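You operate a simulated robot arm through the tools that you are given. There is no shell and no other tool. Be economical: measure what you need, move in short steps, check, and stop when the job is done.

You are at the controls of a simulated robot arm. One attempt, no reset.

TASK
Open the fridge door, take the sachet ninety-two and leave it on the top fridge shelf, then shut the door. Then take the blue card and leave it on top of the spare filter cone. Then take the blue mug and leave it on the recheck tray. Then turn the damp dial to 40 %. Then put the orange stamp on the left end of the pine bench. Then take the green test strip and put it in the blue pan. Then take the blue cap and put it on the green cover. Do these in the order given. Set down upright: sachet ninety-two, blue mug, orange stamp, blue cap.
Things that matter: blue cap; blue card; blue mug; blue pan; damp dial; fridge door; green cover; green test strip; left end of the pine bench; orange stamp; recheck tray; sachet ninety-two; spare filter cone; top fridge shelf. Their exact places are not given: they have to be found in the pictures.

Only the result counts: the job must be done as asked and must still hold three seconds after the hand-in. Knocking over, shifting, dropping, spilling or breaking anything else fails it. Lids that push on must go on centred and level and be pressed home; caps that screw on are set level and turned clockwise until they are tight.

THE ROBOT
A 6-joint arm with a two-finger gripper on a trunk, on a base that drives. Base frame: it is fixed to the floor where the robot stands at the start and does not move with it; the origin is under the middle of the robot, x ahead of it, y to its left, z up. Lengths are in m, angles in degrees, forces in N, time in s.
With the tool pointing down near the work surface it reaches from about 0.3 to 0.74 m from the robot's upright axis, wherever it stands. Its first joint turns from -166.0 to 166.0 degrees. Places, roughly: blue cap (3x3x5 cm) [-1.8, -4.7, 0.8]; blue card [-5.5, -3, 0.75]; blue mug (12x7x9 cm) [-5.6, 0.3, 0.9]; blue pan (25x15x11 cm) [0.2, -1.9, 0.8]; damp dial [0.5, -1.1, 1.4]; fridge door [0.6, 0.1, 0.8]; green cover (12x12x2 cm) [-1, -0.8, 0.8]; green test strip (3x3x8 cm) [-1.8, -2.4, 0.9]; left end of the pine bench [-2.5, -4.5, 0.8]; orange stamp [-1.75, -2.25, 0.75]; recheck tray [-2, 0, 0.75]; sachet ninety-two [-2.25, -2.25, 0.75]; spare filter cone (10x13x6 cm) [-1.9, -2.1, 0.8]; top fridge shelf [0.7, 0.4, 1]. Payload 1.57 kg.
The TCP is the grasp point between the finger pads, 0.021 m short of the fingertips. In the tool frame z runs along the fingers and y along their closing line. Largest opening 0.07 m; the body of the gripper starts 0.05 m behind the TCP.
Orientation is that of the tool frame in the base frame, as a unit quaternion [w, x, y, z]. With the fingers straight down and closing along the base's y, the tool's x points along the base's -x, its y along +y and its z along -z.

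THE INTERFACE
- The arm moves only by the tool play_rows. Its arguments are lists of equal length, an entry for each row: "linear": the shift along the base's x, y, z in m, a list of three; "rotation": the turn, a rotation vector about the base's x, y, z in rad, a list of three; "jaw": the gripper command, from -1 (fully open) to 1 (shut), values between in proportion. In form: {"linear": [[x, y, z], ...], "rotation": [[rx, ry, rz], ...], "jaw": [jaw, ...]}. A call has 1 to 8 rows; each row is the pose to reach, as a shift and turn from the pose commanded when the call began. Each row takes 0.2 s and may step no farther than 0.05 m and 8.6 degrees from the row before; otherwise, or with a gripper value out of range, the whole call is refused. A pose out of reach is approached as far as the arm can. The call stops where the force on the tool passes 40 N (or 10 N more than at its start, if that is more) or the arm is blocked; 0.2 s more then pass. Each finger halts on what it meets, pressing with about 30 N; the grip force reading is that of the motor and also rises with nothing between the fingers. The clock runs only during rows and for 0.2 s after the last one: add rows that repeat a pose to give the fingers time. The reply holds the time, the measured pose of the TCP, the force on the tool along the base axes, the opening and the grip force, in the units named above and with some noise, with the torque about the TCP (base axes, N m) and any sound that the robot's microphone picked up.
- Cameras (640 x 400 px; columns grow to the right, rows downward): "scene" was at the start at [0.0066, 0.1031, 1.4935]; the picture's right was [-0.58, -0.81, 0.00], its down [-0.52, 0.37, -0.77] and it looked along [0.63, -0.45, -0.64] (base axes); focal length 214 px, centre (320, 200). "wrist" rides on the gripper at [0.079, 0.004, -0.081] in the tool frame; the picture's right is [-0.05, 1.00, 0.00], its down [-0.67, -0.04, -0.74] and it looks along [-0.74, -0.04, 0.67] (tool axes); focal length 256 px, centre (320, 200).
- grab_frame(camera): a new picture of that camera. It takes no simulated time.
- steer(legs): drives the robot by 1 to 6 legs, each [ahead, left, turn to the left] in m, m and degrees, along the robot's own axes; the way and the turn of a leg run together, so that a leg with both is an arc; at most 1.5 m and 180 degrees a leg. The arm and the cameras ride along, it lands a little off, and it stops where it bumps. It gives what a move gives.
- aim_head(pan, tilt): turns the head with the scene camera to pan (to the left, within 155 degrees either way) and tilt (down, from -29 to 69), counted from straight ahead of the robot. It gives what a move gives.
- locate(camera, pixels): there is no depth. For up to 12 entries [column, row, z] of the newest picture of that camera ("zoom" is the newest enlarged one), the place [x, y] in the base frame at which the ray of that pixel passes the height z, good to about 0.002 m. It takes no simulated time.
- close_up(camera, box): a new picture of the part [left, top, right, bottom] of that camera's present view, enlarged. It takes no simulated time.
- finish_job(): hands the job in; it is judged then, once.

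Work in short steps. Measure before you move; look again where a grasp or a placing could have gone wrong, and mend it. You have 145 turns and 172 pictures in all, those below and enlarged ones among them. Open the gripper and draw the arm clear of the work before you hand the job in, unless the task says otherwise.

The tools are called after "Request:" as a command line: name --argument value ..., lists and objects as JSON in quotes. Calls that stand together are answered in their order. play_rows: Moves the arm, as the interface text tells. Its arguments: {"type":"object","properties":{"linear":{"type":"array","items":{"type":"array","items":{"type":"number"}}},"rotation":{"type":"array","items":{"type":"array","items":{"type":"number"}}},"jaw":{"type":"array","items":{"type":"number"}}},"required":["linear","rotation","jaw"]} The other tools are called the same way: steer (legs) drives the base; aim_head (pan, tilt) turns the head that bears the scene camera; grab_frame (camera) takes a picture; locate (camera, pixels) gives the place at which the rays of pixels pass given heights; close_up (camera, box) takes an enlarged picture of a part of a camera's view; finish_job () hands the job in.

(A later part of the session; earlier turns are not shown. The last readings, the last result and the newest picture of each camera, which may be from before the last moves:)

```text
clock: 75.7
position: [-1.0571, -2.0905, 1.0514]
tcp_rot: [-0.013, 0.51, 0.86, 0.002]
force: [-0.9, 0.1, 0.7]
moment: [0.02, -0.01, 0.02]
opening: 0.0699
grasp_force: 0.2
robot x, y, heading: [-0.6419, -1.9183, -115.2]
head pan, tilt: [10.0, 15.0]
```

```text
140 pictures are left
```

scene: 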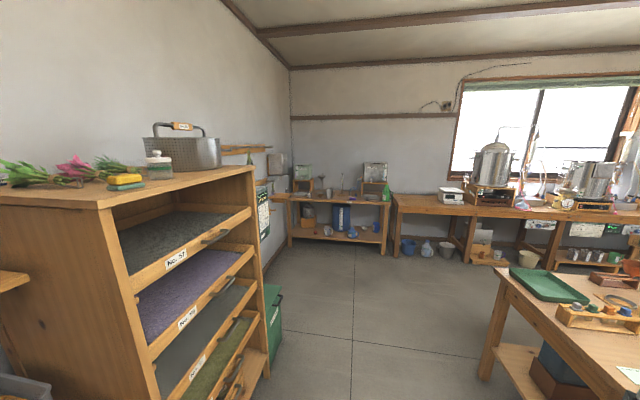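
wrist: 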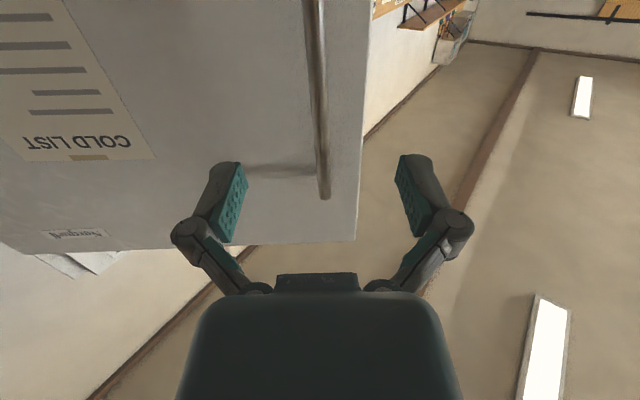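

Strafe right in front of the second table and look down at it.

Request:
steer --legs '[[0.05, -1.2, 0]]'

Request:
aim_head --pan 10 --tilt 40

Request:
grab_frame --camera "scene"

Request:
aim_head --pan -30 --tilt 40

Request:
grab_frame --camera "scene"

```text
clock: 81.8
position: [-2.1724, -1.6007, 1.0514]
tcp_rot: [-0.013, 0.519, 0.854, 0.003]
force: [0.0, 0.1, 1.1]
moment: [-0.02, 0.01, 0.0]
opening: 0.0701
grasp_force: 0.1
robot x, y, heading: [-1.7559, -1.4387, -116.5]
head pan, tilt: [10.0, 15.0]
```

```text
clock: 82.7
position: [-2.1721, -1.5998, 1.0513]
tcp_rot: [-0.013, 0.519, 0.854, 0.002]
force: [-0.1, -0.4, 0.8]
moment: [-0.04, 0.03, 0.04]
opening: 0.07
grasp_force: 0.0
robot x, y, heading: [-1.7537, -1.4379, -116.6]
head pan, tilt: [10.0, 40.0]
```

```text
139 pictures are left
```

scene: 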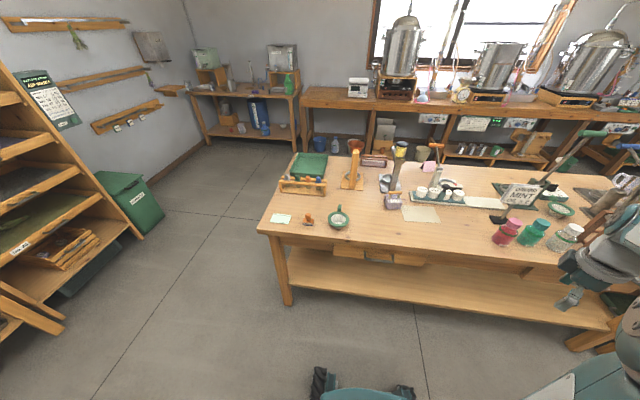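

```text
clock: 83.8
position: [-2.1716, -1.6, 1.0514]
tcp_rot: [-0.013, 0.519, 0.854, 0.002]
force: [-0.7, -0.6, -0.1]
moment: [0.02, -0.02, 0.0]
opening: 0.0702
grasp_force: 0.1
robot x, y, heading: [-1.7551, -1.4381, -116.2]
head pan, tilt: [-30.0, 40.0]
```

```text
138 pictures are left
```

scene: 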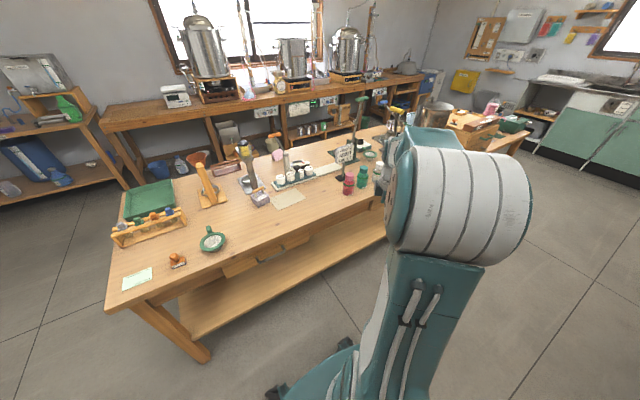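

I enlarge the table top to identify the sachets, stamp, filter cone and strip.

Request:
close_up --camera "scene" --box '[90, 130, 250, 300]'

Request:
close_up --camera "scene" --box '[220, 100, 390, 230]'

```text
2.35 times, centred on (170, 215) of scene
```

zoom: 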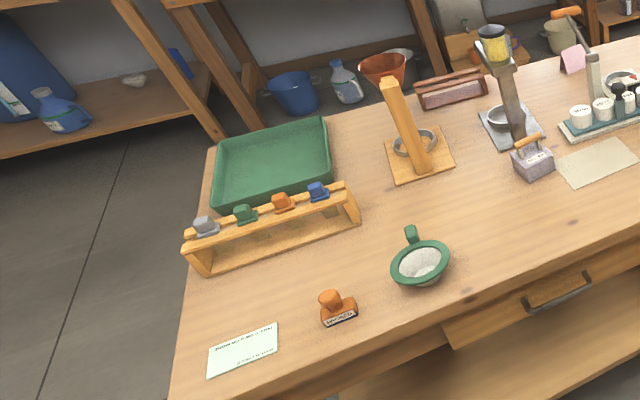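

```text
3.08 times, centred on (305, 165) of scene
```

zoom: 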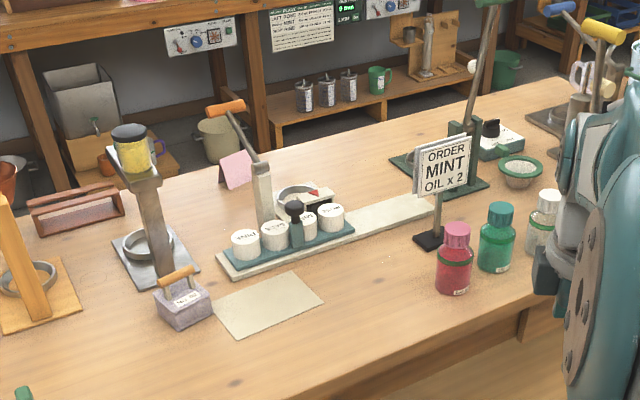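

Read the small objects' labels.

Request:
close_up --camera "scene" --box '[240, 160, 290, 210]'

Request:
close_up --camera "scene" --box '[110, 195, 190, 250]'

Request:
close_up --camera "scene" --box '[270, 140, 330, 190]'

Request:
locate --camera "scene" --pixels '[[211, 245, 0.75], [176, 262, 0.75], [137, 279, 0.75], [262, 203, 0.75], [122, 228, 0.75], [185, 212, 0.75], [107, 310, 0.75], [385, 240, 0.75]]'

```text
8.00 times, centred on (265, 185) of scene
```

zoom: 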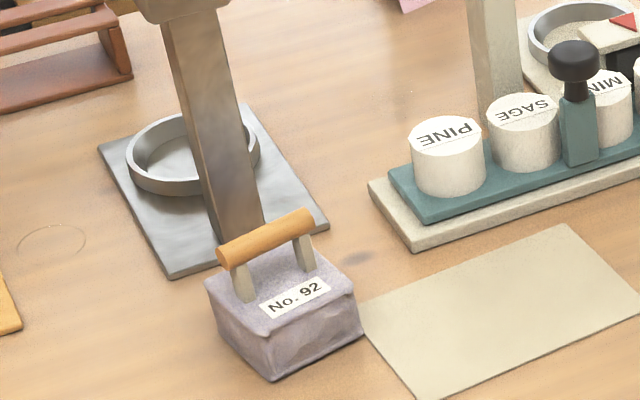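

```text
7.27 times, centred on (150, 222) of scene
```

zoom: 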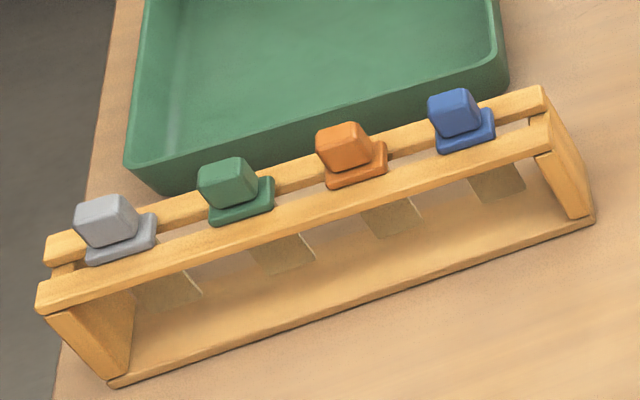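

```text
8.00 times, centred on (300, 165) of scene
```

zoom: 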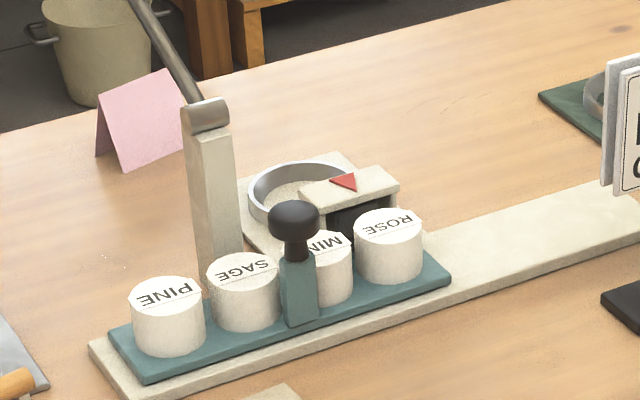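

```text
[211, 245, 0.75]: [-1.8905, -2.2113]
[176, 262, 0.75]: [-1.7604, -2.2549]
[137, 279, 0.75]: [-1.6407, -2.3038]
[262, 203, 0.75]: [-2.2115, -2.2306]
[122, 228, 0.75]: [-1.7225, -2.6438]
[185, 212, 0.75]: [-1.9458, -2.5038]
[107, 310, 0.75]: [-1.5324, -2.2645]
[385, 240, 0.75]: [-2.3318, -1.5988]
```

The purple block "No. 92" with the orange handle bar is the sachet; stamp, green-ringed filter cone, and green strip in the rack are identified. I move closer and take a second view to get the table height.

Request:
steer --legs '[[0.2, 0.07, 0]]'

Request:
aim_head --pan 0 --tilt 50

Request:
grab_frame --camera "scene"

Request:
grab_frame --camera "wrist"

```text
clock: 85.4
position: [-2.1991, -1.8059, 1.0513]
tcp_rot: [-0.012, 0.52, 0.854, 0.003]
force: [-0.8, -0.3, -0.6]
moment: [-0.01, -0.03, 0.01]
opening: 0.0704
grasp_force: 0.1
robot x, y, heading: [-1.7791, -1.6429, -116.6]
head pan, tilt: [-30.0, 40.0]
```

```text
clock: 86.4
position: [-2.1991, -1.8066, 1.0508]
tcp_rot: [-0.012, 0.52, 0.854, 0.003]
force: [0.4, 0.0, -0.4]
moment: [0.02, -0.01, 0.0]
opening: 0.0699
grasp_force: 0.0
robot x, y, heading: [-1.7771, -1.6415, -116.7]
head pan, tilt: [0.0, 50.0]
```

```text
132 pictures are left
```

scene: 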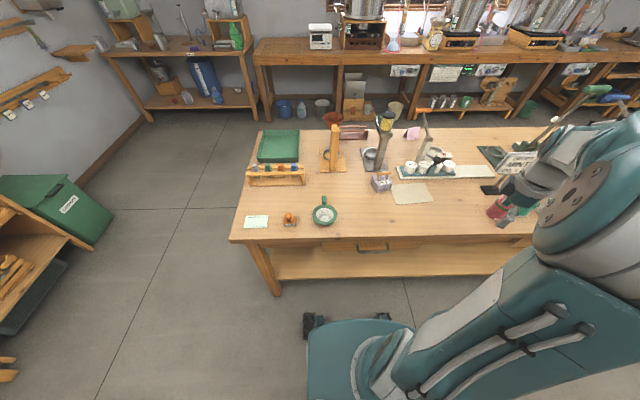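

```text
131 pictures are left
```

wrist: 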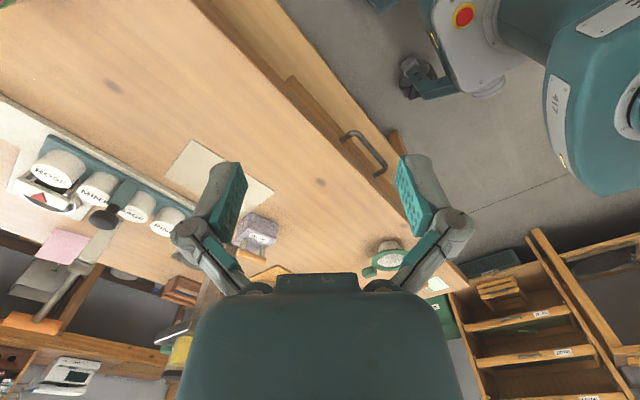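

Locate the same points here at two heights to fix the table height.

Request:
close_up --camera "scene" --box '[340, 110, 440, 210]'

Request:
locate --camera "scene" --pixels '[[230, 242, 0.75], [230, 242, 0.8], [268, 216, 0.75], [268, 216, 0.8], [244, 227, 0.75], [244, 227, 0.8], [247, 129, 0.75]]'

```text
4.00 times, centred on (390, 160) of scene
```

zoom: 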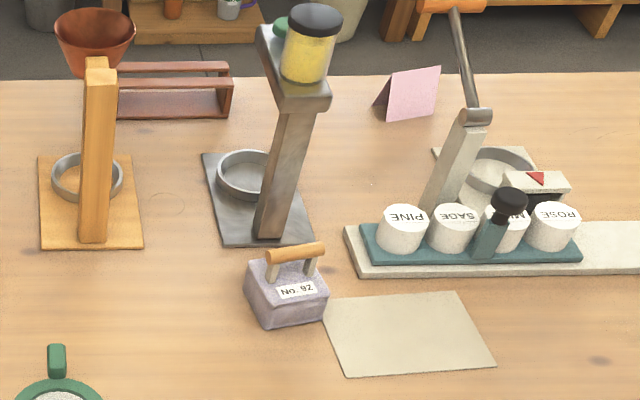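

```text
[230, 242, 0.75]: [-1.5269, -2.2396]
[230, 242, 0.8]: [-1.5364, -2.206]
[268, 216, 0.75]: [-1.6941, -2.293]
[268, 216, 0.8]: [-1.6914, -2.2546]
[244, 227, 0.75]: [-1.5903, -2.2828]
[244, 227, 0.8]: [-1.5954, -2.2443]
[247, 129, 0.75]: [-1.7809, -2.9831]
```

Now the same features from the wrist camera for triangulation.

Request:
close_up --camera "wrist" --box '[160, 130, 320, 280]'

Request:
locate --camera "scene" --pixels '[[376.7, 174.5, 0.8], [376.7, 174.5, 0.9], [390.7, 171.8, 0.8], [390.7, 171.8, 0.9], [391.5, 183.5, 0.8], [391.5, 183.5, 0.75], [377, 192, 0.8], [377, 192, 0.75], [392, 188, 0.8]]'

```text
2.67 times, centred on (240, 205) of wrist
```

zoom: 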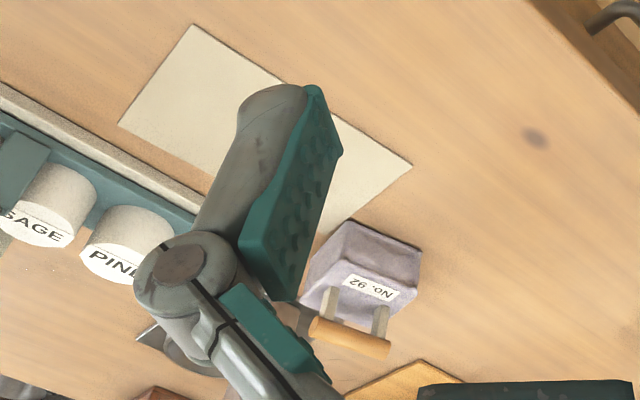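

```text
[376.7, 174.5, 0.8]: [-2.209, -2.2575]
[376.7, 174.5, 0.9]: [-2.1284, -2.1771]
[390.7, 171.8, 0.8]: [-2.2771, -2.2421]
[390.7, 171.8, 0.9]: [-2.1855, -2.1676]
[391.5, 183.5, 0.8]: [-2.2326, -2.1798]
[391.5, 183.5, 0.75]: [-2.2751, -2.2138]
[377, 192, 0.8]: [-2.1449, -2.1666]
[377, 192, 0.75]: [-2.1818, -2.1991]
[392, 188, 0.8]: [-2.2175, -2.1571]
```

Request:
locate --camera "zoom" --pixels '[[390, 350, 0.8], [390, 350, 0.9], [314, 328, 0.8], [314, 328, 0.9], [421, 250, 0.8], [421, 250, 0.75], [347, 221, 0.8], [347, 221, 0.75], [411, 300, 0.8], [411, 300, 0.85]]'

```text
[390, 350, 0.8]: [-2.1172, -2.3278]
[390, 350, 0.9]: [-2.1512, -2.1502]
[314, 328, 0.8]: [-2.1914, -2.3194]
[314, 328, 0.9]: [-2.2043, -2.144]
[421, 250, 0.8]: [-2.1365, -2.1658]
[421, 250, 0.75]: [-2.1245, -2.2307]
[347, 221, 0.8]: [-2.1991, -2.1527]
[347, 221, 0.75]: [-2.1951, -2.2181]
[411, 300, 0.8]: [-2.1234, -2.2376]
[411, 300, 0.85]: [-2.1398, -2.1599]
```

Triangulated: table top z≈0.80, the sachet's bar centre (−2.174,−2.190,0.877), bar direction ≈165°. I'll grip across the bar with the tool tilted 55° from vertical about the bar axis: first yaw +47.7°, then tilt while going to a pre-grasp.

Request:
play_rows --linear '[[0.008, -0.025, 0], [0.015, -0.05, 0], [0.023, -0.075, 0], [0.031, -0.1, 0], [0.038, -0.125, 0], [0.046, -0.15, 0]]' --rotation '[[0, 0, 0.1388], [0, 0, 0.2775], [0, 0, 0.4163], [0, 0, 0.555], [0, 0, 0.6938], [0, 0, 0.8325]]' --jaw '[-1, -1, -1, -1, -1, -1]'

Request:
play_rows --linear '[[0, -0.022, -0.0167], [0, -0.0443, -0.0334], [0, -0.0664, -0.05], [0, -0.0886, -0.0669], [0, -0.1107, -0.0836], [0, -0.1329, -0.1], [0, -0.155, -0.117]]' --rotation '[[-0.1325, 0.0355, 0], [-0.265, 0.071, 0], [-0.3974, 0.1066, 0], [-0.5299, 0.1421, 0], [-0.6624, 0.1776, 0], [-0.7949, 0.2131, 0], [-0.9274, 0.2486, 0]]' --jaw '[-1, -1, -1, -1, -1, -1, -1]'

Request:
grab_frame --camera "wrist"

Request:
close_up --camera "scene" --box '[300, 100, 480, 220]'

```text
clock: 87.8
position: [-2.15, -1.9551, 1.0506]
tcp_rot: [-0.012, 0.129, 0.992, -0.002]
force: [-0.6, -0.4, 0.3]
moment: [0.03, 0.03, -0.01]
opening: 0.0698
grasp_force: 0.1
robot x, y, heading: [-1.7796, -1.6411, -116.6]
head pan, tilt: [0.0, 50.0]
```

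```text
clock: 89.4
position: [-2.1608, -2.1408, 1.016]
tcp_rot: [-0.062, 0.133, 0.907, -0.394]
force: [-0.7, -0.4, -0.1]
moment: [0.01, 0.01, 0.0]
opening: 0.0698
grasp_force: 0.1
out of reach, approached as far as the arm can: row 5, 6, 7
robot x, y, heading: [-1.7807, -1.6408, -116.4]
head pan, tilt: [0.0, 50.0]
```

```text
128 pictures are left
```

wrist: 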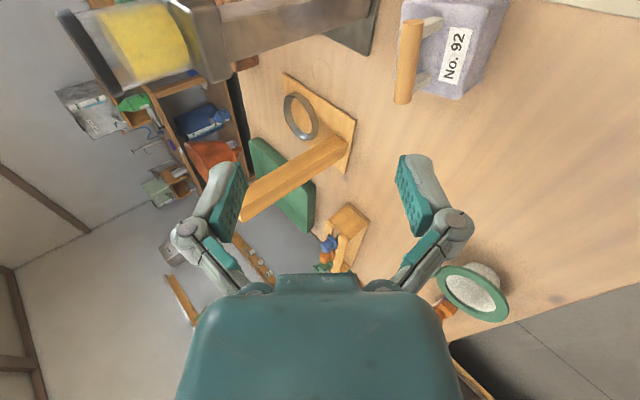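

```text
3.33 times, centred on (390, 160) of scene
```

zoom: 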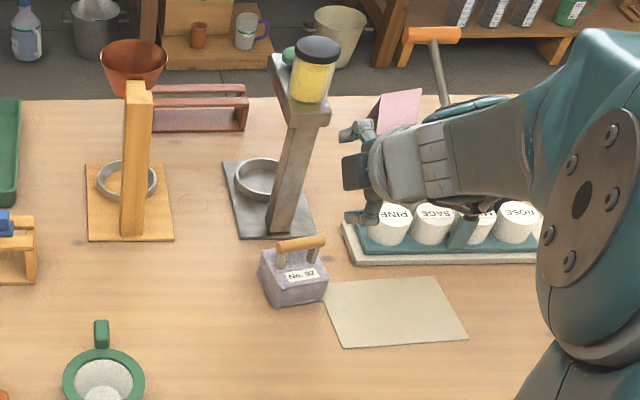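

The tilt stops at 47° — too close in. I back the base 10 cm and continue to the pre-grasp.

Request:
steer --legs '[[-0.1, 0, 0]]'

Request:
play_rows --linear '[[-0.0123, -0.02, -0.027], [-0.0247, -0.039, -0.055], [-0.037, -0.059, -0.082]]' --rotation '[[-0.045, 0.012, 0], [-0.09, 0.024, 0], [-0.135, 0.036, 0]]' --jaw '[-1, -1, -1]'

Request:
grab_frame --camera "wrist"

Request:
close_up --camera "scene" --box '[300, 80, 480, 200]'

```text
clock: 90.5
position: [-2.1154, -2.0526, 1.0167]
tcp_rot: [-0.062, 0.133, 0.907, -0.394]
force: [0.0, 0.1, -0.2]
moment: [-0.02, -0.01, 0.03]
opening: 0.0701
grasp_force: 0.0
robot x, y, heading: [-1.734, -1.5568, -116.5]
head pan, tilt: [0.0, 50.0]
```

```text
clock: 91.3
position: [-2.174, -2.1582, 0.9826]
tcp_rot: [-0.066, 0.136, 0.886, -0.438]
force: [-0.2, 0.2, 1.3]
moment: [0.04, -0.03, 0.02]
opening: 0.07
grasp_force: 0.0
out of reach, approached as far as the arm can: row 1, 2, 3
robot x, y, heading: [-1.7361, -1.5523, -116.1]
head pan, tilt: [0.0, 50.0]
```

```text
126 pictures are left
```

wrist: 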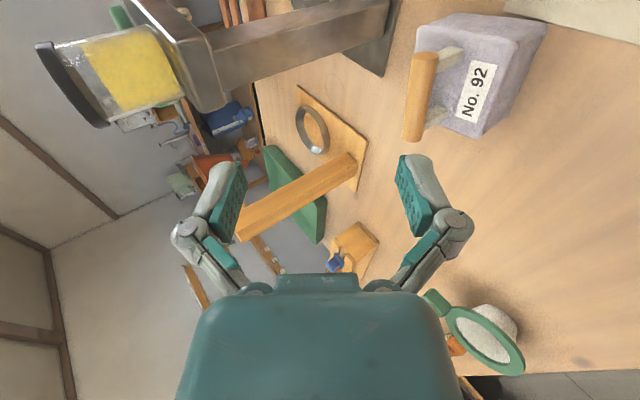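

```text
3.33 times, centred on (390, 140) of scene
```

zoom: 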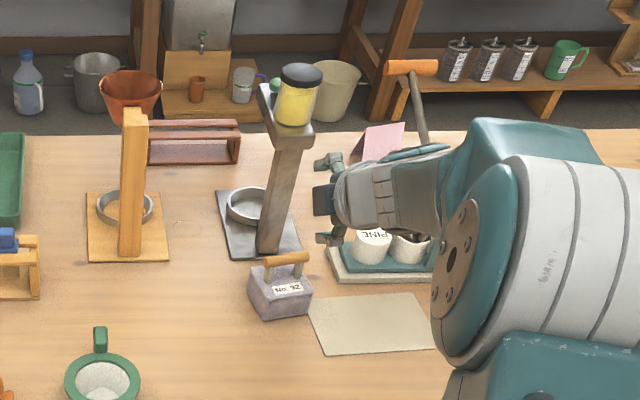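

The limit is wrist bend at close range; I back off 7 cm more so the arm is more stretched and approach to 6 cm from the bar.

Request:
steer --legs '[[-0.07, 0, 0]]'

Request:
play_rows --linear '[[-0.008, -0.025, -0.035], [-0.017, -0.05, -0.07]]' --rotation '[[0, 0, 0], [0, 0, 0]]' --jaw '[-1, -1]'

Request:
grab_frame --camera "wrist"

```text
clock: 92.3
position: [-2.1442, -2.095, 0.9817]
tcp_rot: [-0.066, 0.137, 0.887, -0.437]
force: [0.0, 0.3, 0.0]
moment: [0.01, 0.03, -0.06]
opening: 0.07
grasp_force: 0.1
robot x, y, heading: [-1.704, -1.4851, -116.7]
head pan, tilt: [0.0, 50.0]
```

```text
clock: 92.9
position: [-2.1579, -2.1454, 0.9145]
tcp_rot: [-0.065, 0.136, 0.887, -0.436]
force: [0.3, -0.7, 0.6]
moment: [0.03, -0.03, -0.03]
opening: 0.0698
grasp_force: 0.1
robot x, y, heading: [-1.704, -1.4897, -116.5]
head pan, tilt: [0.0, 50.0]
```

```text
124 pictures are left
```

wrist: 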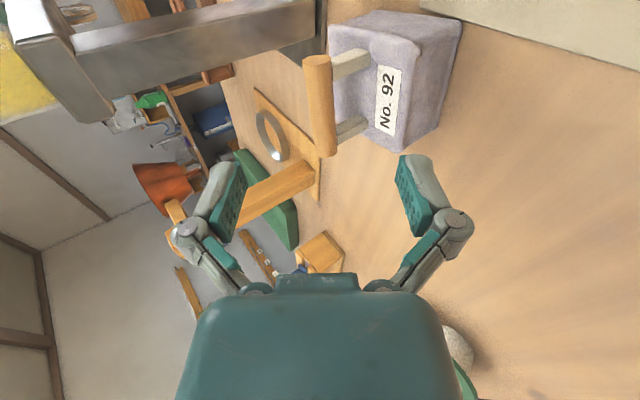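

The bar is centred between the fingers (col 318). To keep the lower finger off the block, I pre-close to ~24 mm, advance 5 cm, and close.

Request:
play_rows --linear '[[0, 0, 0], [0, 0, 0], [-0.004, -0.0126, -0.0101], [-0.0079, -0.0253, -0.0203], [-0.0118, -0.0379, -0.0304], [-0.0118, -0.0379, -0.0304], [-0.0118, -0.0379, -0.0304]]' --rotation '[[0, 0, 0], [0, 0, 0], [0, 0, 0], [0, 0, 0], [0, 0, 0], [0, 0, 0], [0, 0, 0]]' --jaw '[0.31, 0.31, 0.31, 0.31, 0.31, 1, 1]'

Request:
grab_frame --camera "wrist"

```text
clock: 94.5
position: [-2.1713, -2.182, 0.8834]
tcp_rot: [-0.065, 0.137, 0.887, -0.437]
force: [-0.1, 0.5, -0.4]
moment: [-0.02, -0.02, 0.02]
opening: 0.0141
grasp_force: 29.7
robot x, y, heading: [-1.7022, -1.4914, -116.6]
head pan, tilt: [0.0, 50.0]
```

```text
123 pictures are left
```

wrist: 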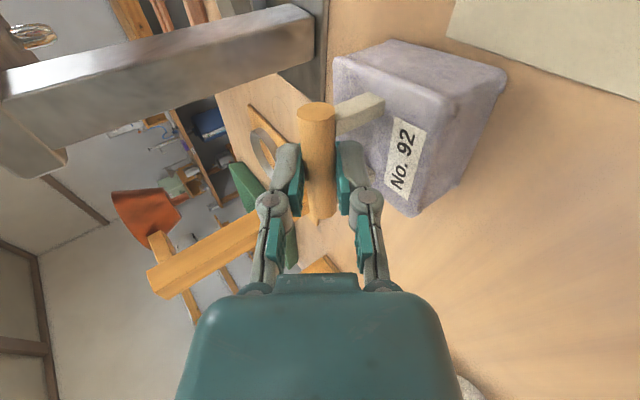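

Gripped (14 mm). Lift 12 cm and check the hold.

Request:
play_rows --linear '[[0, 0, 0.03], [0, 0, 0.07], [0, 0, 0.11], [0, 0, 0.14]]' --rotation '[[0, 0, 0], [0, 0, 0], [0, 0, 0], [0, 0, 0]]' --jaw '[1, 1, 1, 1]'

Request:
grab_frame --camera "wrist"

```text
clock: 95.5
position: [-2.1698, -2.182, 1.0215]
tcp_rot: [-0.064, 0.137, 0.887, -0.436]
force: [-0.3, 0.0, -1.8]
moment: [-0.04, 0.0, -0.01]
opening: 0.0141
grasp_force: 30.0
robot x, y, heading: [-1.7043, -1.4896, -116.6]
head pan, tilt: [0.0, 50.0]
```

```text
122 pictures are left
```

wrist: 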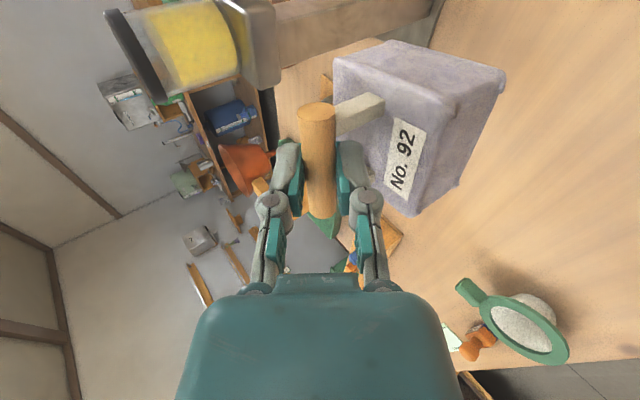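

Holding. Retract the arm toward the robot and up for safe driving.

Request:
play_rows --linear '[[0.0192, 0.0383, 0.017], [0.0384, 0.0766, 0.034], [0.0576, 0.1149, 0.051], [0.0768, 0.1532, 0.068], [0.096, 0.1915, 0.085], [0.1152, 0.2298, 0.102], [0.1344, 0.268, 0.119]]' --rotation '[[0, 0, 0], [0, 0, 0], [0, 0, 0], [0, 0, 0], [0, 0, 0], [0, 0, 0], [0, 0, 0]]' --jaw '[1, 1, 1, 1, 1, 1, 1]'

Request:
grab_frame --camera "scene"

```text
clock: 97.1
position: [-2.0343, -1.9144, 1.1429]
tcp_rot: [-0.065, 0.136, 0.887, -0.436]
force: [-0.5, -0.1, -1.7]
moment: [0.02, 0.02, 0.02]
opening: 0.014
grasp_force: 29.7
robot x, y, heading: [-1.7028, -1.4892, -116.4]
head pan, tilt: [0.0, 50.0]
```

```text
121 pictures are left
```

scene: 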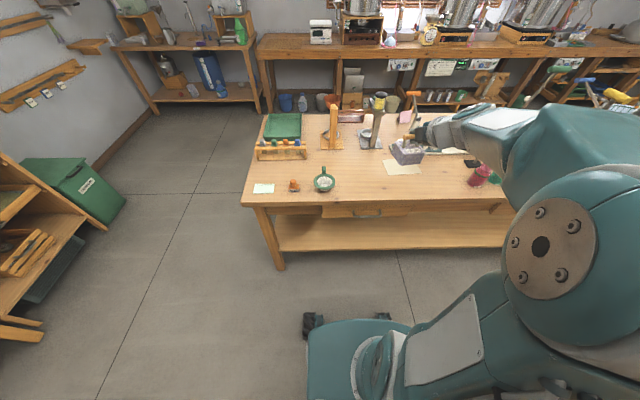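

Retracted (0.54 m radius). Drive back: strafe left to the aisle, turn right 180°, and go toward the fridge.

Request:
steer --legs '[[0, 1.12, 0], [0, 0, -180], [1.25, 0, 0]]'

Request:
aim_head --pan -10 --tilt 30

Request:
grab_frame --camera "scene"

```text
clock: 116.2
position: [0.2993, -0.535, 1.1433]
tcp_rot: [-0.434, 0.881, -0.17, 0.082]
force: [-0.9, -0.4, -1.5]
moment: [-0.02, -0.02, 0.01]
opening: 0.0145
grasp_force: 29.8
robot x, y, heading: [-0.0664, -0.9314, 59.2]
head pan, tilt: [0.0, 50.0]
```

```text
clock: 117.1
position: [0.2992, -0.5349, 1.1422]
tcp_rot: [-0.434, 0.881, -0.17, 0.081]
force: [0.1, -0.1, -1.0]
moment: [-0.06, -0.03, 0.04]
opening: 0.0143
grasp_force: 29.7
robot x, y, heading: [-0.063, -0.9283, 59.1]
head pan, tilt: [-10.0, 30.0]
```

```text
120 pictures are left
```

scene: 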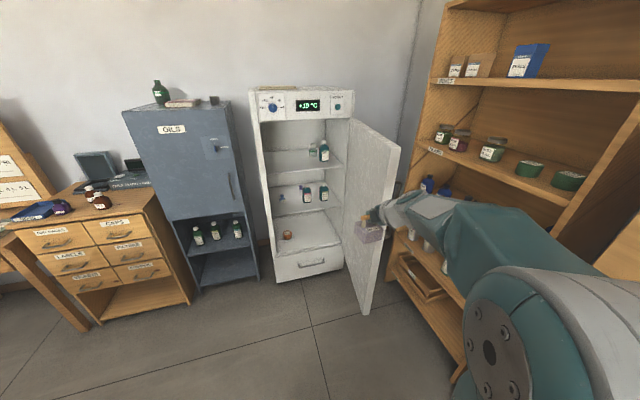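

Close-up of the fridge interior to measure the top shelf.

Request:
close_up --camera "scene" --box '[240, 80, 400, 290]'

Request:
close_up --camera "scene" --box '[250, 110, 360, 200]'

```text
1.90 times, centred on (320, 185) of scene
```

zoom: 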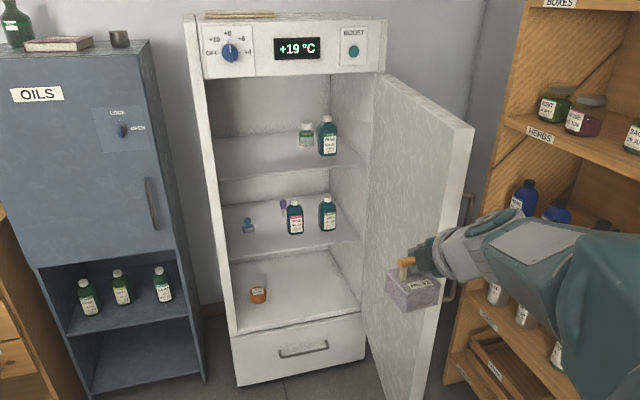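

```text
4.44 times, centred on (305, 155) of scene
```

zoom: 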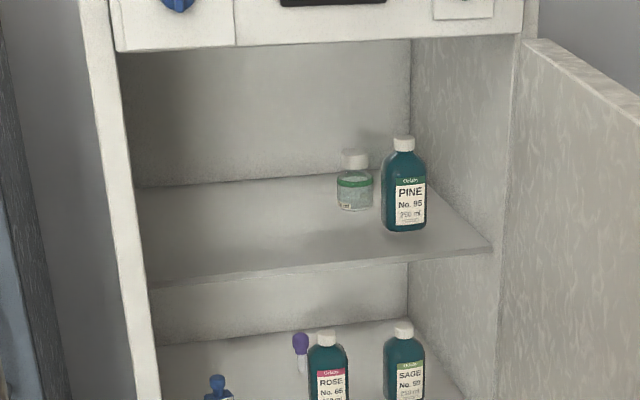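

Request:
locate --camera "zoom" --pixels '[[152, 285, 1.0], [152, 285, 0.9], [490, 248, 1.0], [490, 248, 0.9], [404, 228, 1.0], [404, 228, 0.9], [136, 188, 1.0], [136, 188, 0.9], [410, 176, 0.9], [118, 52, 1.3], [118, 52, 1.2]]'

```text
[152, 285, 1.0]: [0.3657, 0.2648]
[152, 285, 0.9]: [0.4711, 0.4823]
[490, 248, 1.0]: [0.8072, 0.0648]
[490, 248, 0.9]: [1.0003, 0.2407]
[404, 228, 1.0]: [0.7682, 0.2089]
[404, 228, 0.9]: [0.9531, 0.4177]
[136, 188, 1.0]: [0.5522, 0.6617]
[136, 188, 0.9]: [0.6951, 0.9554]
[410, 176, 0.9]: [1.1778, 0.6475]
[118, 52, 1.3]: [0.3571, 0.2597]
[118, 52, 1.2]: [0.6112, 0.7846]
```

Top shelf z ≈ 0.975, front edge near t; free area on its left. I drive to (0.12,−0.20), keeping the sachet above shelf level just at the door plane.

Request:
steer --legs '[[0.7, 0.22, 0]]'

Request:
grab_frame --camera "scene"

Request:
grab_frame --camera "wrist"

```text
clock: 121.0
position: [0.459, 0.1799, 1.1436]
tcp_rot: [-0.434, 0.882, -0.165, 0.079]
force: [-0.3, 0.4, -0.7]
moment: [-0.04, -0.04, 0.0]
opening: 0.0142
grasp_force: 29.9
robot x, y, heading: [0.099, -0.2235, 59.6]
head pan, tilt: [-10.0, 30.0]
```

```text
117 pictures are left
```

scene: 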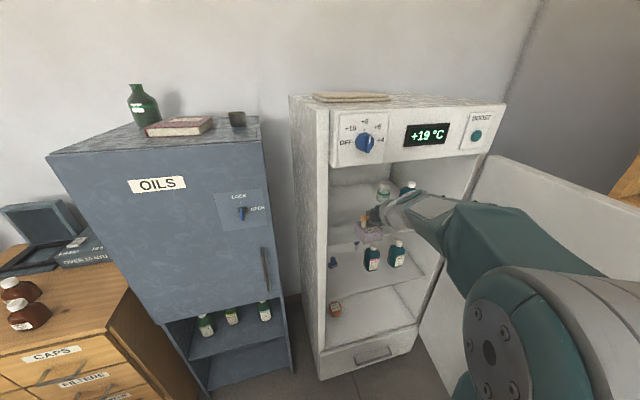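

```text
116 pictures are left
```

wrist: 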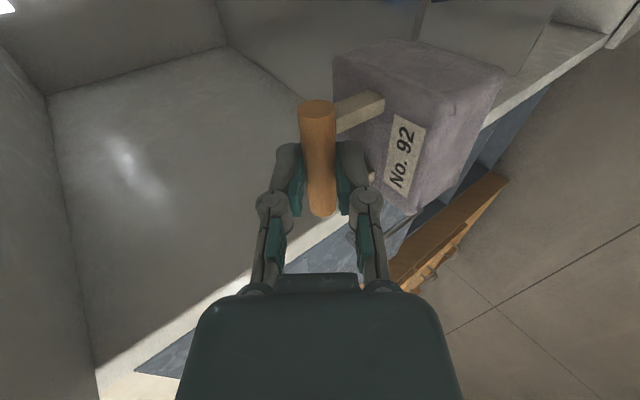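

Move the sachet in over the shelf (18 cm inward) while lowering 4 cm.

Request:
play_rows --linear '[[0.01, 0.02, -0.025], [0.027, 0.055, -0.043], [0.044, 0.09, -0.043], [0.061, 0.125, -0.043], [0.078, 0.16, -0.043]]' --rotation '[[0, 0, 0], [0, 0, 0], [0, 0, 0], [0, 0, 0], [0, 0, 0]]' --jaw '[1, 1, 1, 1, 1]'

Request:
grab_frame --camera "wrist"

Request:
close_up --camera "scene" --box '[280, 80, 520, 280]'

```text
clock: 122.2
position: [0.5351, 0.34, 1.1001]
tcp_rot: [-0.434, 0.882, -0.165, 0.08]
force: [-0.1, -0.3, 0.3]
moment: [-0.03, 0.04, -0.01]
opening: 0.0144
grasp_force: 30.3
robot x, y, heading: [0.0978, -0.217, 59.8]
head pan, tilt: [-10.0, 30.0]
```

```text
115 pictures are left
```

wrist: 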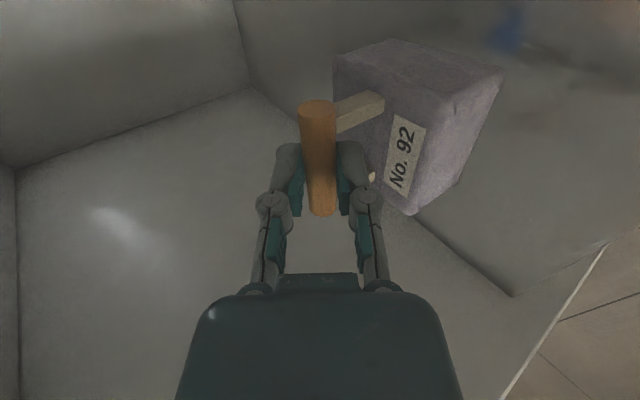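

```text
2.00 times, centred on (400, 180) of scene
```

zoom: 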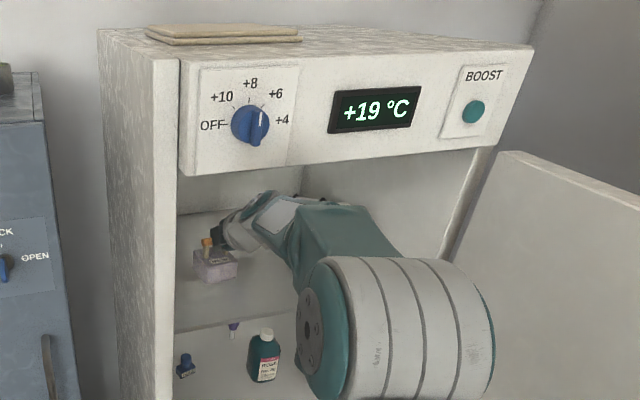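

Over the shelf. Lower 3 cm, then in small steps until contact.

Request:
play_rows --linear '[[0, 0, -0.015], [0, 0, -0.03], [0, 0, -0.03]]' --rotation '[[0, 0, 0], [0, 0, 0], [0, 0, 0]]' --jaw '[1, 1, 1]'

Request:
play_rows --linear '[[0, 0, -0.004], [0, 0, -0.008]]' --rotation '[[0, 0, 0], [0, 0, 0]]' --jaw '[1, 1]'

Request:
grab_frame --camera "wrist"

```text
clock: 123.0
position: [0.5359, 0.3398, 1.0726]
tcp_rot: [-0.436, 0.881, -0.165, 0.081]
force: [-2.3, -2.7, 12.0]
moment: [0.12, -0.37, -0.11]
opening: 0.014
grasp_force: 29.9
robot x, y, heading: [0.0999, -0.2211, 60.1]
head pan, tilt: [-10.0, 30.0]
```

```text
clock: 123.7
position: [0.5379, 0.3411, 1.0721]
tcp_rot: [-0.441, 0.878, -0.164, 0.084]
force: [-3.2, -1.2, 8.4]
moment: [0.0, -0.1, 0.0]
opening: 0.0144
grasp_force: 29.9
robot x, y, heading: [0.0994, -0.2209, 60.1]
head pan, tilt: [-10.0, 30.0]
stopped in row 2: the force on the tool passed its limit at 43 N (the readings are from after the stop); the commanded pose is now the measured one
```

```text
113 pictures are left
```

wrist: 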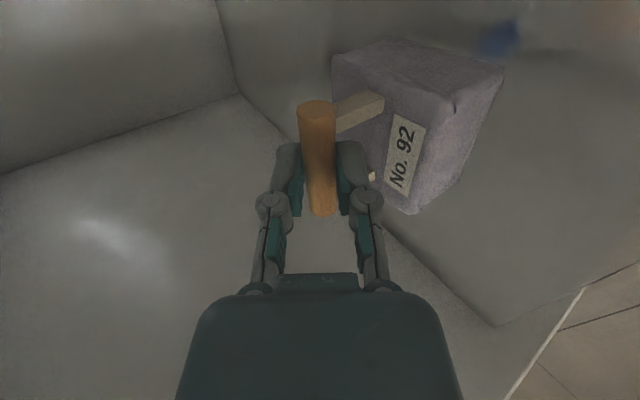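

Set down with contact. Open slightly (24 mm) and retreat along the tool axis 5 cm.

Request:
play_rows --linear '[[0, 0, 0.001], [0, 0, 0.001], [-0.0058, -0.0149, 0.012], [-0.0117, -0.03, 0.024], [-0.0175, -0.045, 0.034], [-0.03, -0.075, 0.034]]' --rotation '[[0, 0, 0], [0, 0, 0], [0, 0, 0], [0, 0, 0], [0, 0, 0], [0, 0, 0]]' --jaw '[0.31, 0.31, 0.31, 0.31, 0.31, 0.31]'

Request:
grab_frame --camera "wrist"

```text
clock: 125.0
position: [0.5054, 0.2647, 1.104]
tcp_rot: [-0.44, 0.879, -0.164, 0.083]
force: [-0.4, 0.2, -0.7]
moment: [0.01, 0.0, 0.03]
opening: 0.0242
grasp_force: 0.0
robot x, y, heading: [0.1007, -0.2198, 59.6]
head pan, tilt: [-10.0, 30.0]
```

```text
112 pictures are left
```

wrist: 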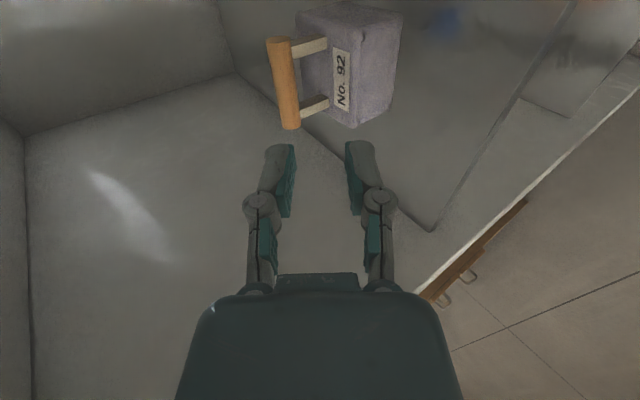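

Sachet stands upright on the shelf. I back out, square up, close the fingers and move the arm to the right and up (z≈1.22) to push the door shut from outside.

Request:
steer --legs '[[-0.5, 0, 0], [0, 0, 4]]'

Request:
play_rows --linear '[[0.029, -0.024, 0.02], [0.058, -0.048, 0.04], [0.0875, -0.0715, 0.06], [0.117, -0.095, 0.08], [0.146, -0.119, 0.1], [0.175, -0.143, 0.12]]' --rotation '[[0, 0, 0], [0, 0, 0], [0, 0, 0], [0, 0, 0], [0, 0, 0], [0, 0, 0]]' --jaw '[1, 1, 1, 1, 1, 1]'

Request:
grab_frame --camera "scene"

```text
clock: 128.4
position: [0.2147, -0.1331, 1.1044]
tcp_rot: [-0.443, 0.885, -0.125, 0.062]
force: [0.4, 0.9, 0.8]
moment: [0.0, 0.02, -0.01]
opening: 0.0242
grasp_force: 0.0
robot x, y, heading: [-0.1501, -0.6575, 65.3]
head pan, tilt: [-10.0, 30.0]
```

```text
clock: 129.8
position: [0.3897, -0.2754, 1.2224]
tcp_rot: [-0.443, 0.886, -0.125, 0.061]
force: [0.0, -0.1, -0.4]
moment: [-0.01, -0.03, -0.01]
opening: 0.0
grasp_force: 28.8
robot x, y, heading: [-0.1489, -0.653, 65.1]
head pan, tilt: [-10.0, 30.0]
```

```text
111 pictures are left
```

scene: 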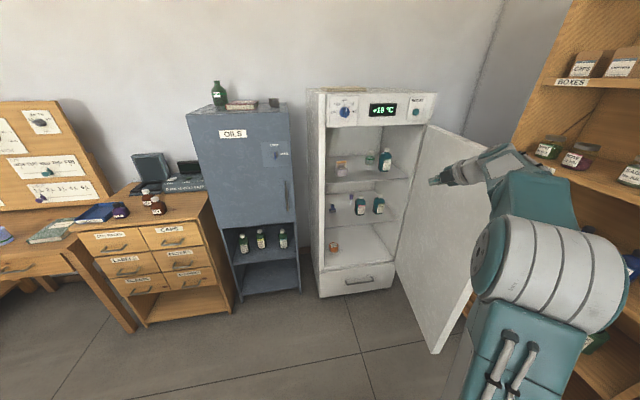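

The TCP is on the inner side of the door, so I back off, shift right past the door edge, then go forward into the gap outside the door.

Request:
steer --legs '[[-0.3, 0, 0], [0, -0.36, 0], [0.27, 0, 0]]'

Request:
aim_head --pan -25 --tilt 35

Request:
grab_frame --camera "scene"

```text
clock: 135.3
position: [0.6992, -0.4515, 1.2218]
tcp_rot: [-0.444, 0.885, -0.124, 0.062]
force: [-0.3, -0.1, 0.3]
moment: [0.01, -0.03, -0.04]
opening: 0.0001
grasp_force: 29.1
robot x, y, heading: [0.1697, -0.834, 65.1]
head pan, tilt: [-10.0, 30.0]
```

```text
clock: 136.1
position: [0.7013, -0.4522, 1.2231]
tcp_rot: [-0.444, 0.885, -0.124, 0.062]
force: [-0.5, -0.2, -0.5]
moment: [-0.01, -0.01, 0.0]
opening: 0.0
grasp_force: 28.6
robot x, y, heading: [0.1655, -0.8348, 65.3]
head pan, tilt: [-25.0, 35.0]
```

```text
110 pictures are left
```

scene: 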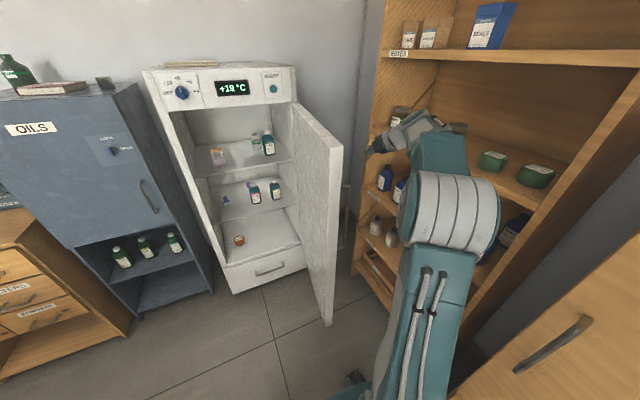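

TCP is now outside the door. Push it closed by strafing left and forward along the arc.

Request:
steer --legs '[[0, 0.12, 0], [0.06, 0.19, 0], [0.11, 0.133, 0], [0.13, 0.08, 0]]'

Request:
grab_frame --camera "scene"

```text
clock: 140.6
position: [0.3449, 0.043, 1.2226]
tcp_rot: [-0.444, 0.885, -0.121, 0.063]
force: [-0.3, -1.1, 1.2]
moment: [-0.02, -0.01, -0.03]
opening: 0.0
grasp_force: 28.8
robot x, y, heading: [-0.1887, -0.34, 65.1]
head pan, tilt: [-25.0, 35.0]
```

```text
109 pictures are left
```

scene: 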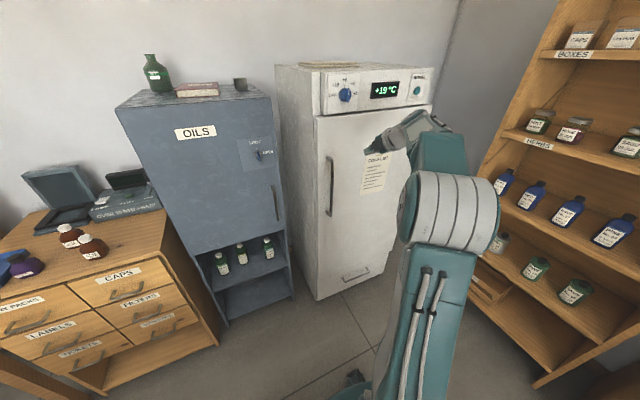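

Door looks nearly shut. Press it forward until the force stops it.

Request:
steer --legs '[[0.22, 0, 0]]'

Request:
close_up --camera "scene" --box '[220, 40, 460, 320]'

```text
clock: 142.1
position: [0.4093, 0.1851, 1.2226]
tcp_rot: [-0.439, 0.889, -0.119, 0.056]
force: [-6.1, -9.1, 1.8]
moment: [0.02, -0.01, -0.02]
opening: 0.0
grasp_force: 28.8
robot x, y, heading: [-0.1179, -0.1903, 65.1]
head pan, tilt: [-25.0, 35.0]
stopped in leg 1: the force on the tool passed its limit at 110 N (the readings are from after the stop); the commanded pose is now the measured one
```

```text
1.43 times, centred on (340, 180) of scene
```

zoom: 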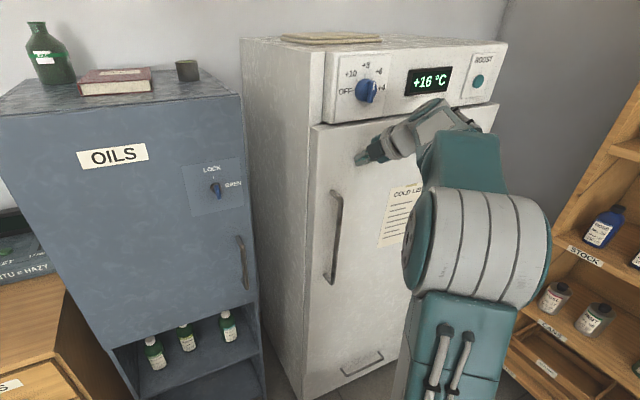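

Door is shut (display dropping). Back off, return the tool to pointing down and retract for travel.

Request:
steer --legs '[[-0.4, 0, 0]]'

Request:
play_rows --linear '[[-0.008, -0.016, -0.02], [-0.016, -0.032, -0.04], [-0.024, -0.048, -0.06], [-0.032, -0.064, -0.08], [-0.04, -0.08, -0.1], [-0.048, -0.096, -0.11], [-0.056, -0.112, -0.12]]' --rotation '[[-0.1275, 0.0345, 0], [-0.255, 0.069, 0], [-0.3826, 0.1035, 0], [-0.51, 0.138, 0], [-0.6376, 0.1725, 0], [-0.7651, 0.207, 0], [-0.893, 0.2415, 0]]' --jaw '[1, 1, 1, 1, 1, 1, 1]'

Request:
aim_head --pan -20 --tilt 35

Request:
grab_frame --camera "scene"

```text
clock: 144.5
position: [0.2482, -0.1727, 1.2211]
tcp_rot: [-0.437, 0.889, -0.122, 0.058]
force: [0.5, 0.5, 0.5]
moment: [-0.01, 0.01, 0.02]
opening: 0.0
grasp_force: 28.4
robot x, y, heading: [-0.2871, -0.5503, 64.8]
head pan, tilt: [-25.0, 35.0]
```

```text
clock: 146.1
position: [0.1931, -0.2843, 1.102]
tcp_rot: [0.005, 0.991, -0.135, 0.002]
force: [0.1, -0.7, 0.4]
moment: [0.03, 0.0, 0.01]
opening: 0.0
grasp_force: 28.7
robot x, y, heading: [-0.2874, -0.5486, 64.7]
head pan, tilt: [-25.0, 35.0]
```

```text
clock: 146.8
position: [0.1929, -0.2833, 1.101]
tcp_rot: [0.003, 0.991, -0.135, 0.0]
force: [0.6, 0.3, 0.2]
moment: [0.01, 0.02, 0.02]
opening: 0.0
grasp_force: 28.3
robot x, y, heading: [-0.2856, -0.547, 64.7]
head pan, tilt: [-20.0, 35.0]
```

```text
107 pictures are left
```

scene: 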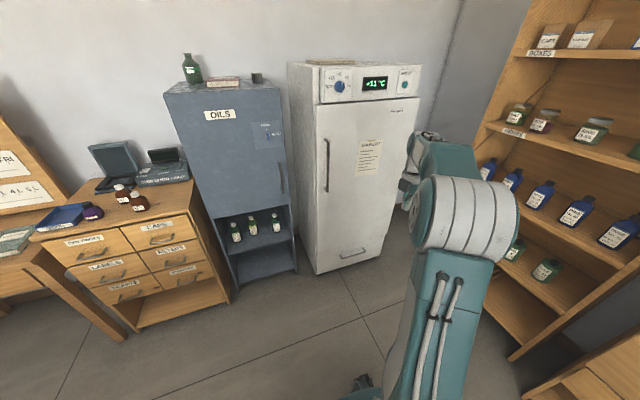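

Fridge is shut. Now drive to the main aisle and along it toward the far side where the blue card is.

Request:
steer --legs '[[0, -0.27, 0], [-1.43, 0, 0], [0, 0, 89], [1.5, 0, 0], [1.3, 0, 0]]'

Request:
aim_head --pan 50 --tilt 20

Request:
grab_frame --camera "scene"

Request:
aim_head --pan 0 --tilt 20

Request:
grab_frame --camera "scene"

```text
clock: 172.4
position: [-3.4312, -0.2578, 1.1017]
tcp_rot: [0.002, 0.797, 0.604, 0.004]
force: [-0.2, -0.1, 0.1]
moment: [0.01, -0.01, 0.02]
opening: 0.0
grasp_force: 28.5
robot x, y, heading: [-3.1675, -0.7377, 154.8]
head pan, tilt: [-20.0, 35.0]
```

```text
clock: 173.8
position: [-3.432, -0.2579, 1.1018]
tcp_rot: [0.003, 0.798, 0.603, 0.003]
force: [-0.5, -0.2, 0.7]
moment: [0.01, 0.01, 0.0]
opening: 0.0001
grasp_force: 28.1
robot x, y, heading: [-3.1687, -0.7363, 154.7]
head pan, tilt: [50.0, 20.0]
```

```text
106 pictures are left
```

scene: 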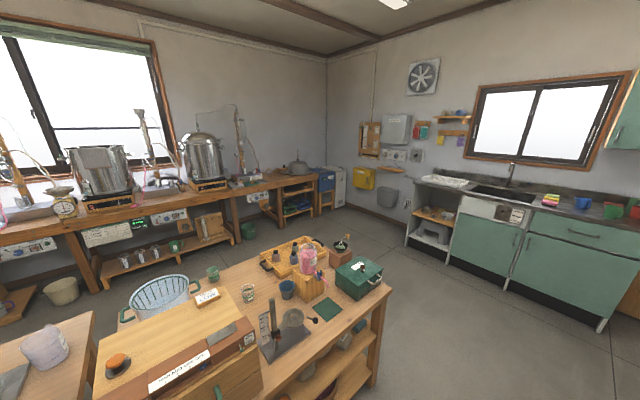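

```text
clock: 175.0
position: [-3.4306, -0.2577, 1.1013]
tcp_rot: [0.002, 0.797, 0.604, 0.004]
force: [-1.4, -0.4, -0.3]
moment: [0.0, -0.01, 0.01]
opening: 0.0
grasp_force: 28.3
robot x, y, heading: [-3.1667, -0.7376, 154.5]
head pan, tilt: [0.0, 20.0]
```

```text
105 pictures are left
```

scene: 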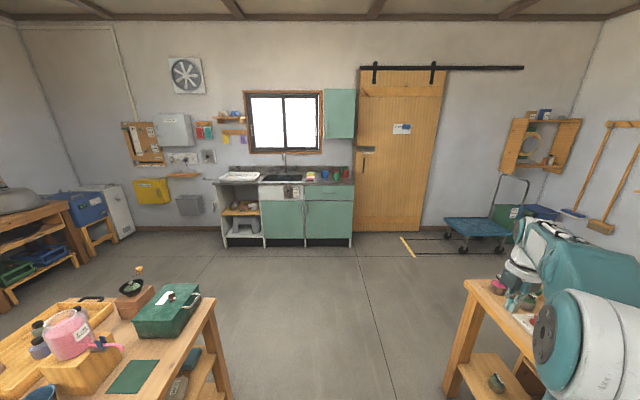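

Look closely at the corner where the card should be, and at the sink counter.

Request:
aim_head --pan 55 --tilt 20

Request:
close_up --camera "scene" --box '[220, 140, 380, 240]'

Request:
close_up --camera "scene" --box '[120, 180, 320, 300]'

Request:
close_up --camera "scene" --box '[380, 90, 640, 260]'

```text
clock: 176.2
position: [-3.4301, -0.2581, 1.1009]
tcp_rot: [0.002, 0.797, 0.604, 0.004]
force: [-0.2, -0.4, 0.1]
moment: [-0.02, 0.03, -0.03]
opening: 0.0
grasp_force: 28.4
robot x, y, heading: [-3.1684, -0.739, 154.6]
head pan, tilt: [55.0, 20.0]
```

```text
4.00 times, centred on (300, 190) of scene
```

zoom: 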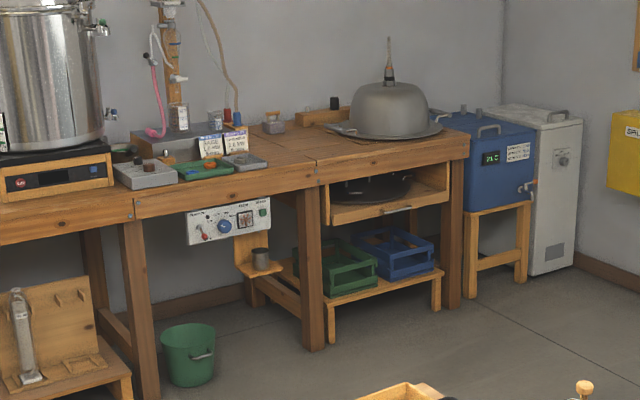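

```text
3.20 times, centred on (220, 240) of scene
```

zoom: 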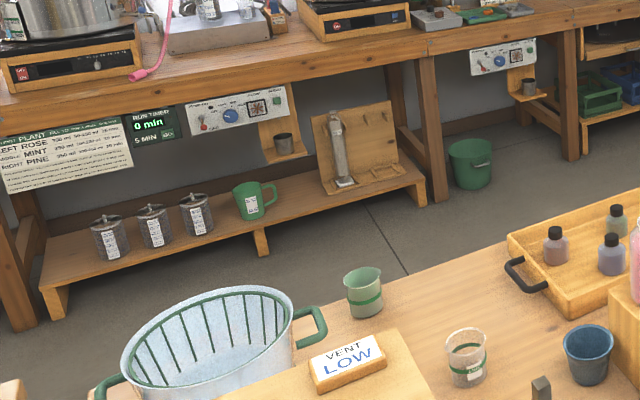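

```text
2.35 times, centred on (510, 175) of scene
```

zoom: 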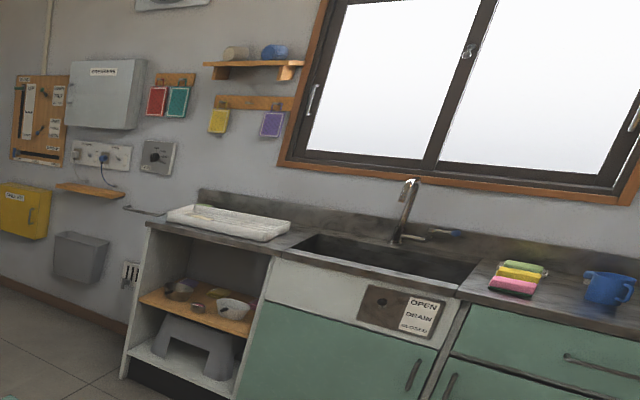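

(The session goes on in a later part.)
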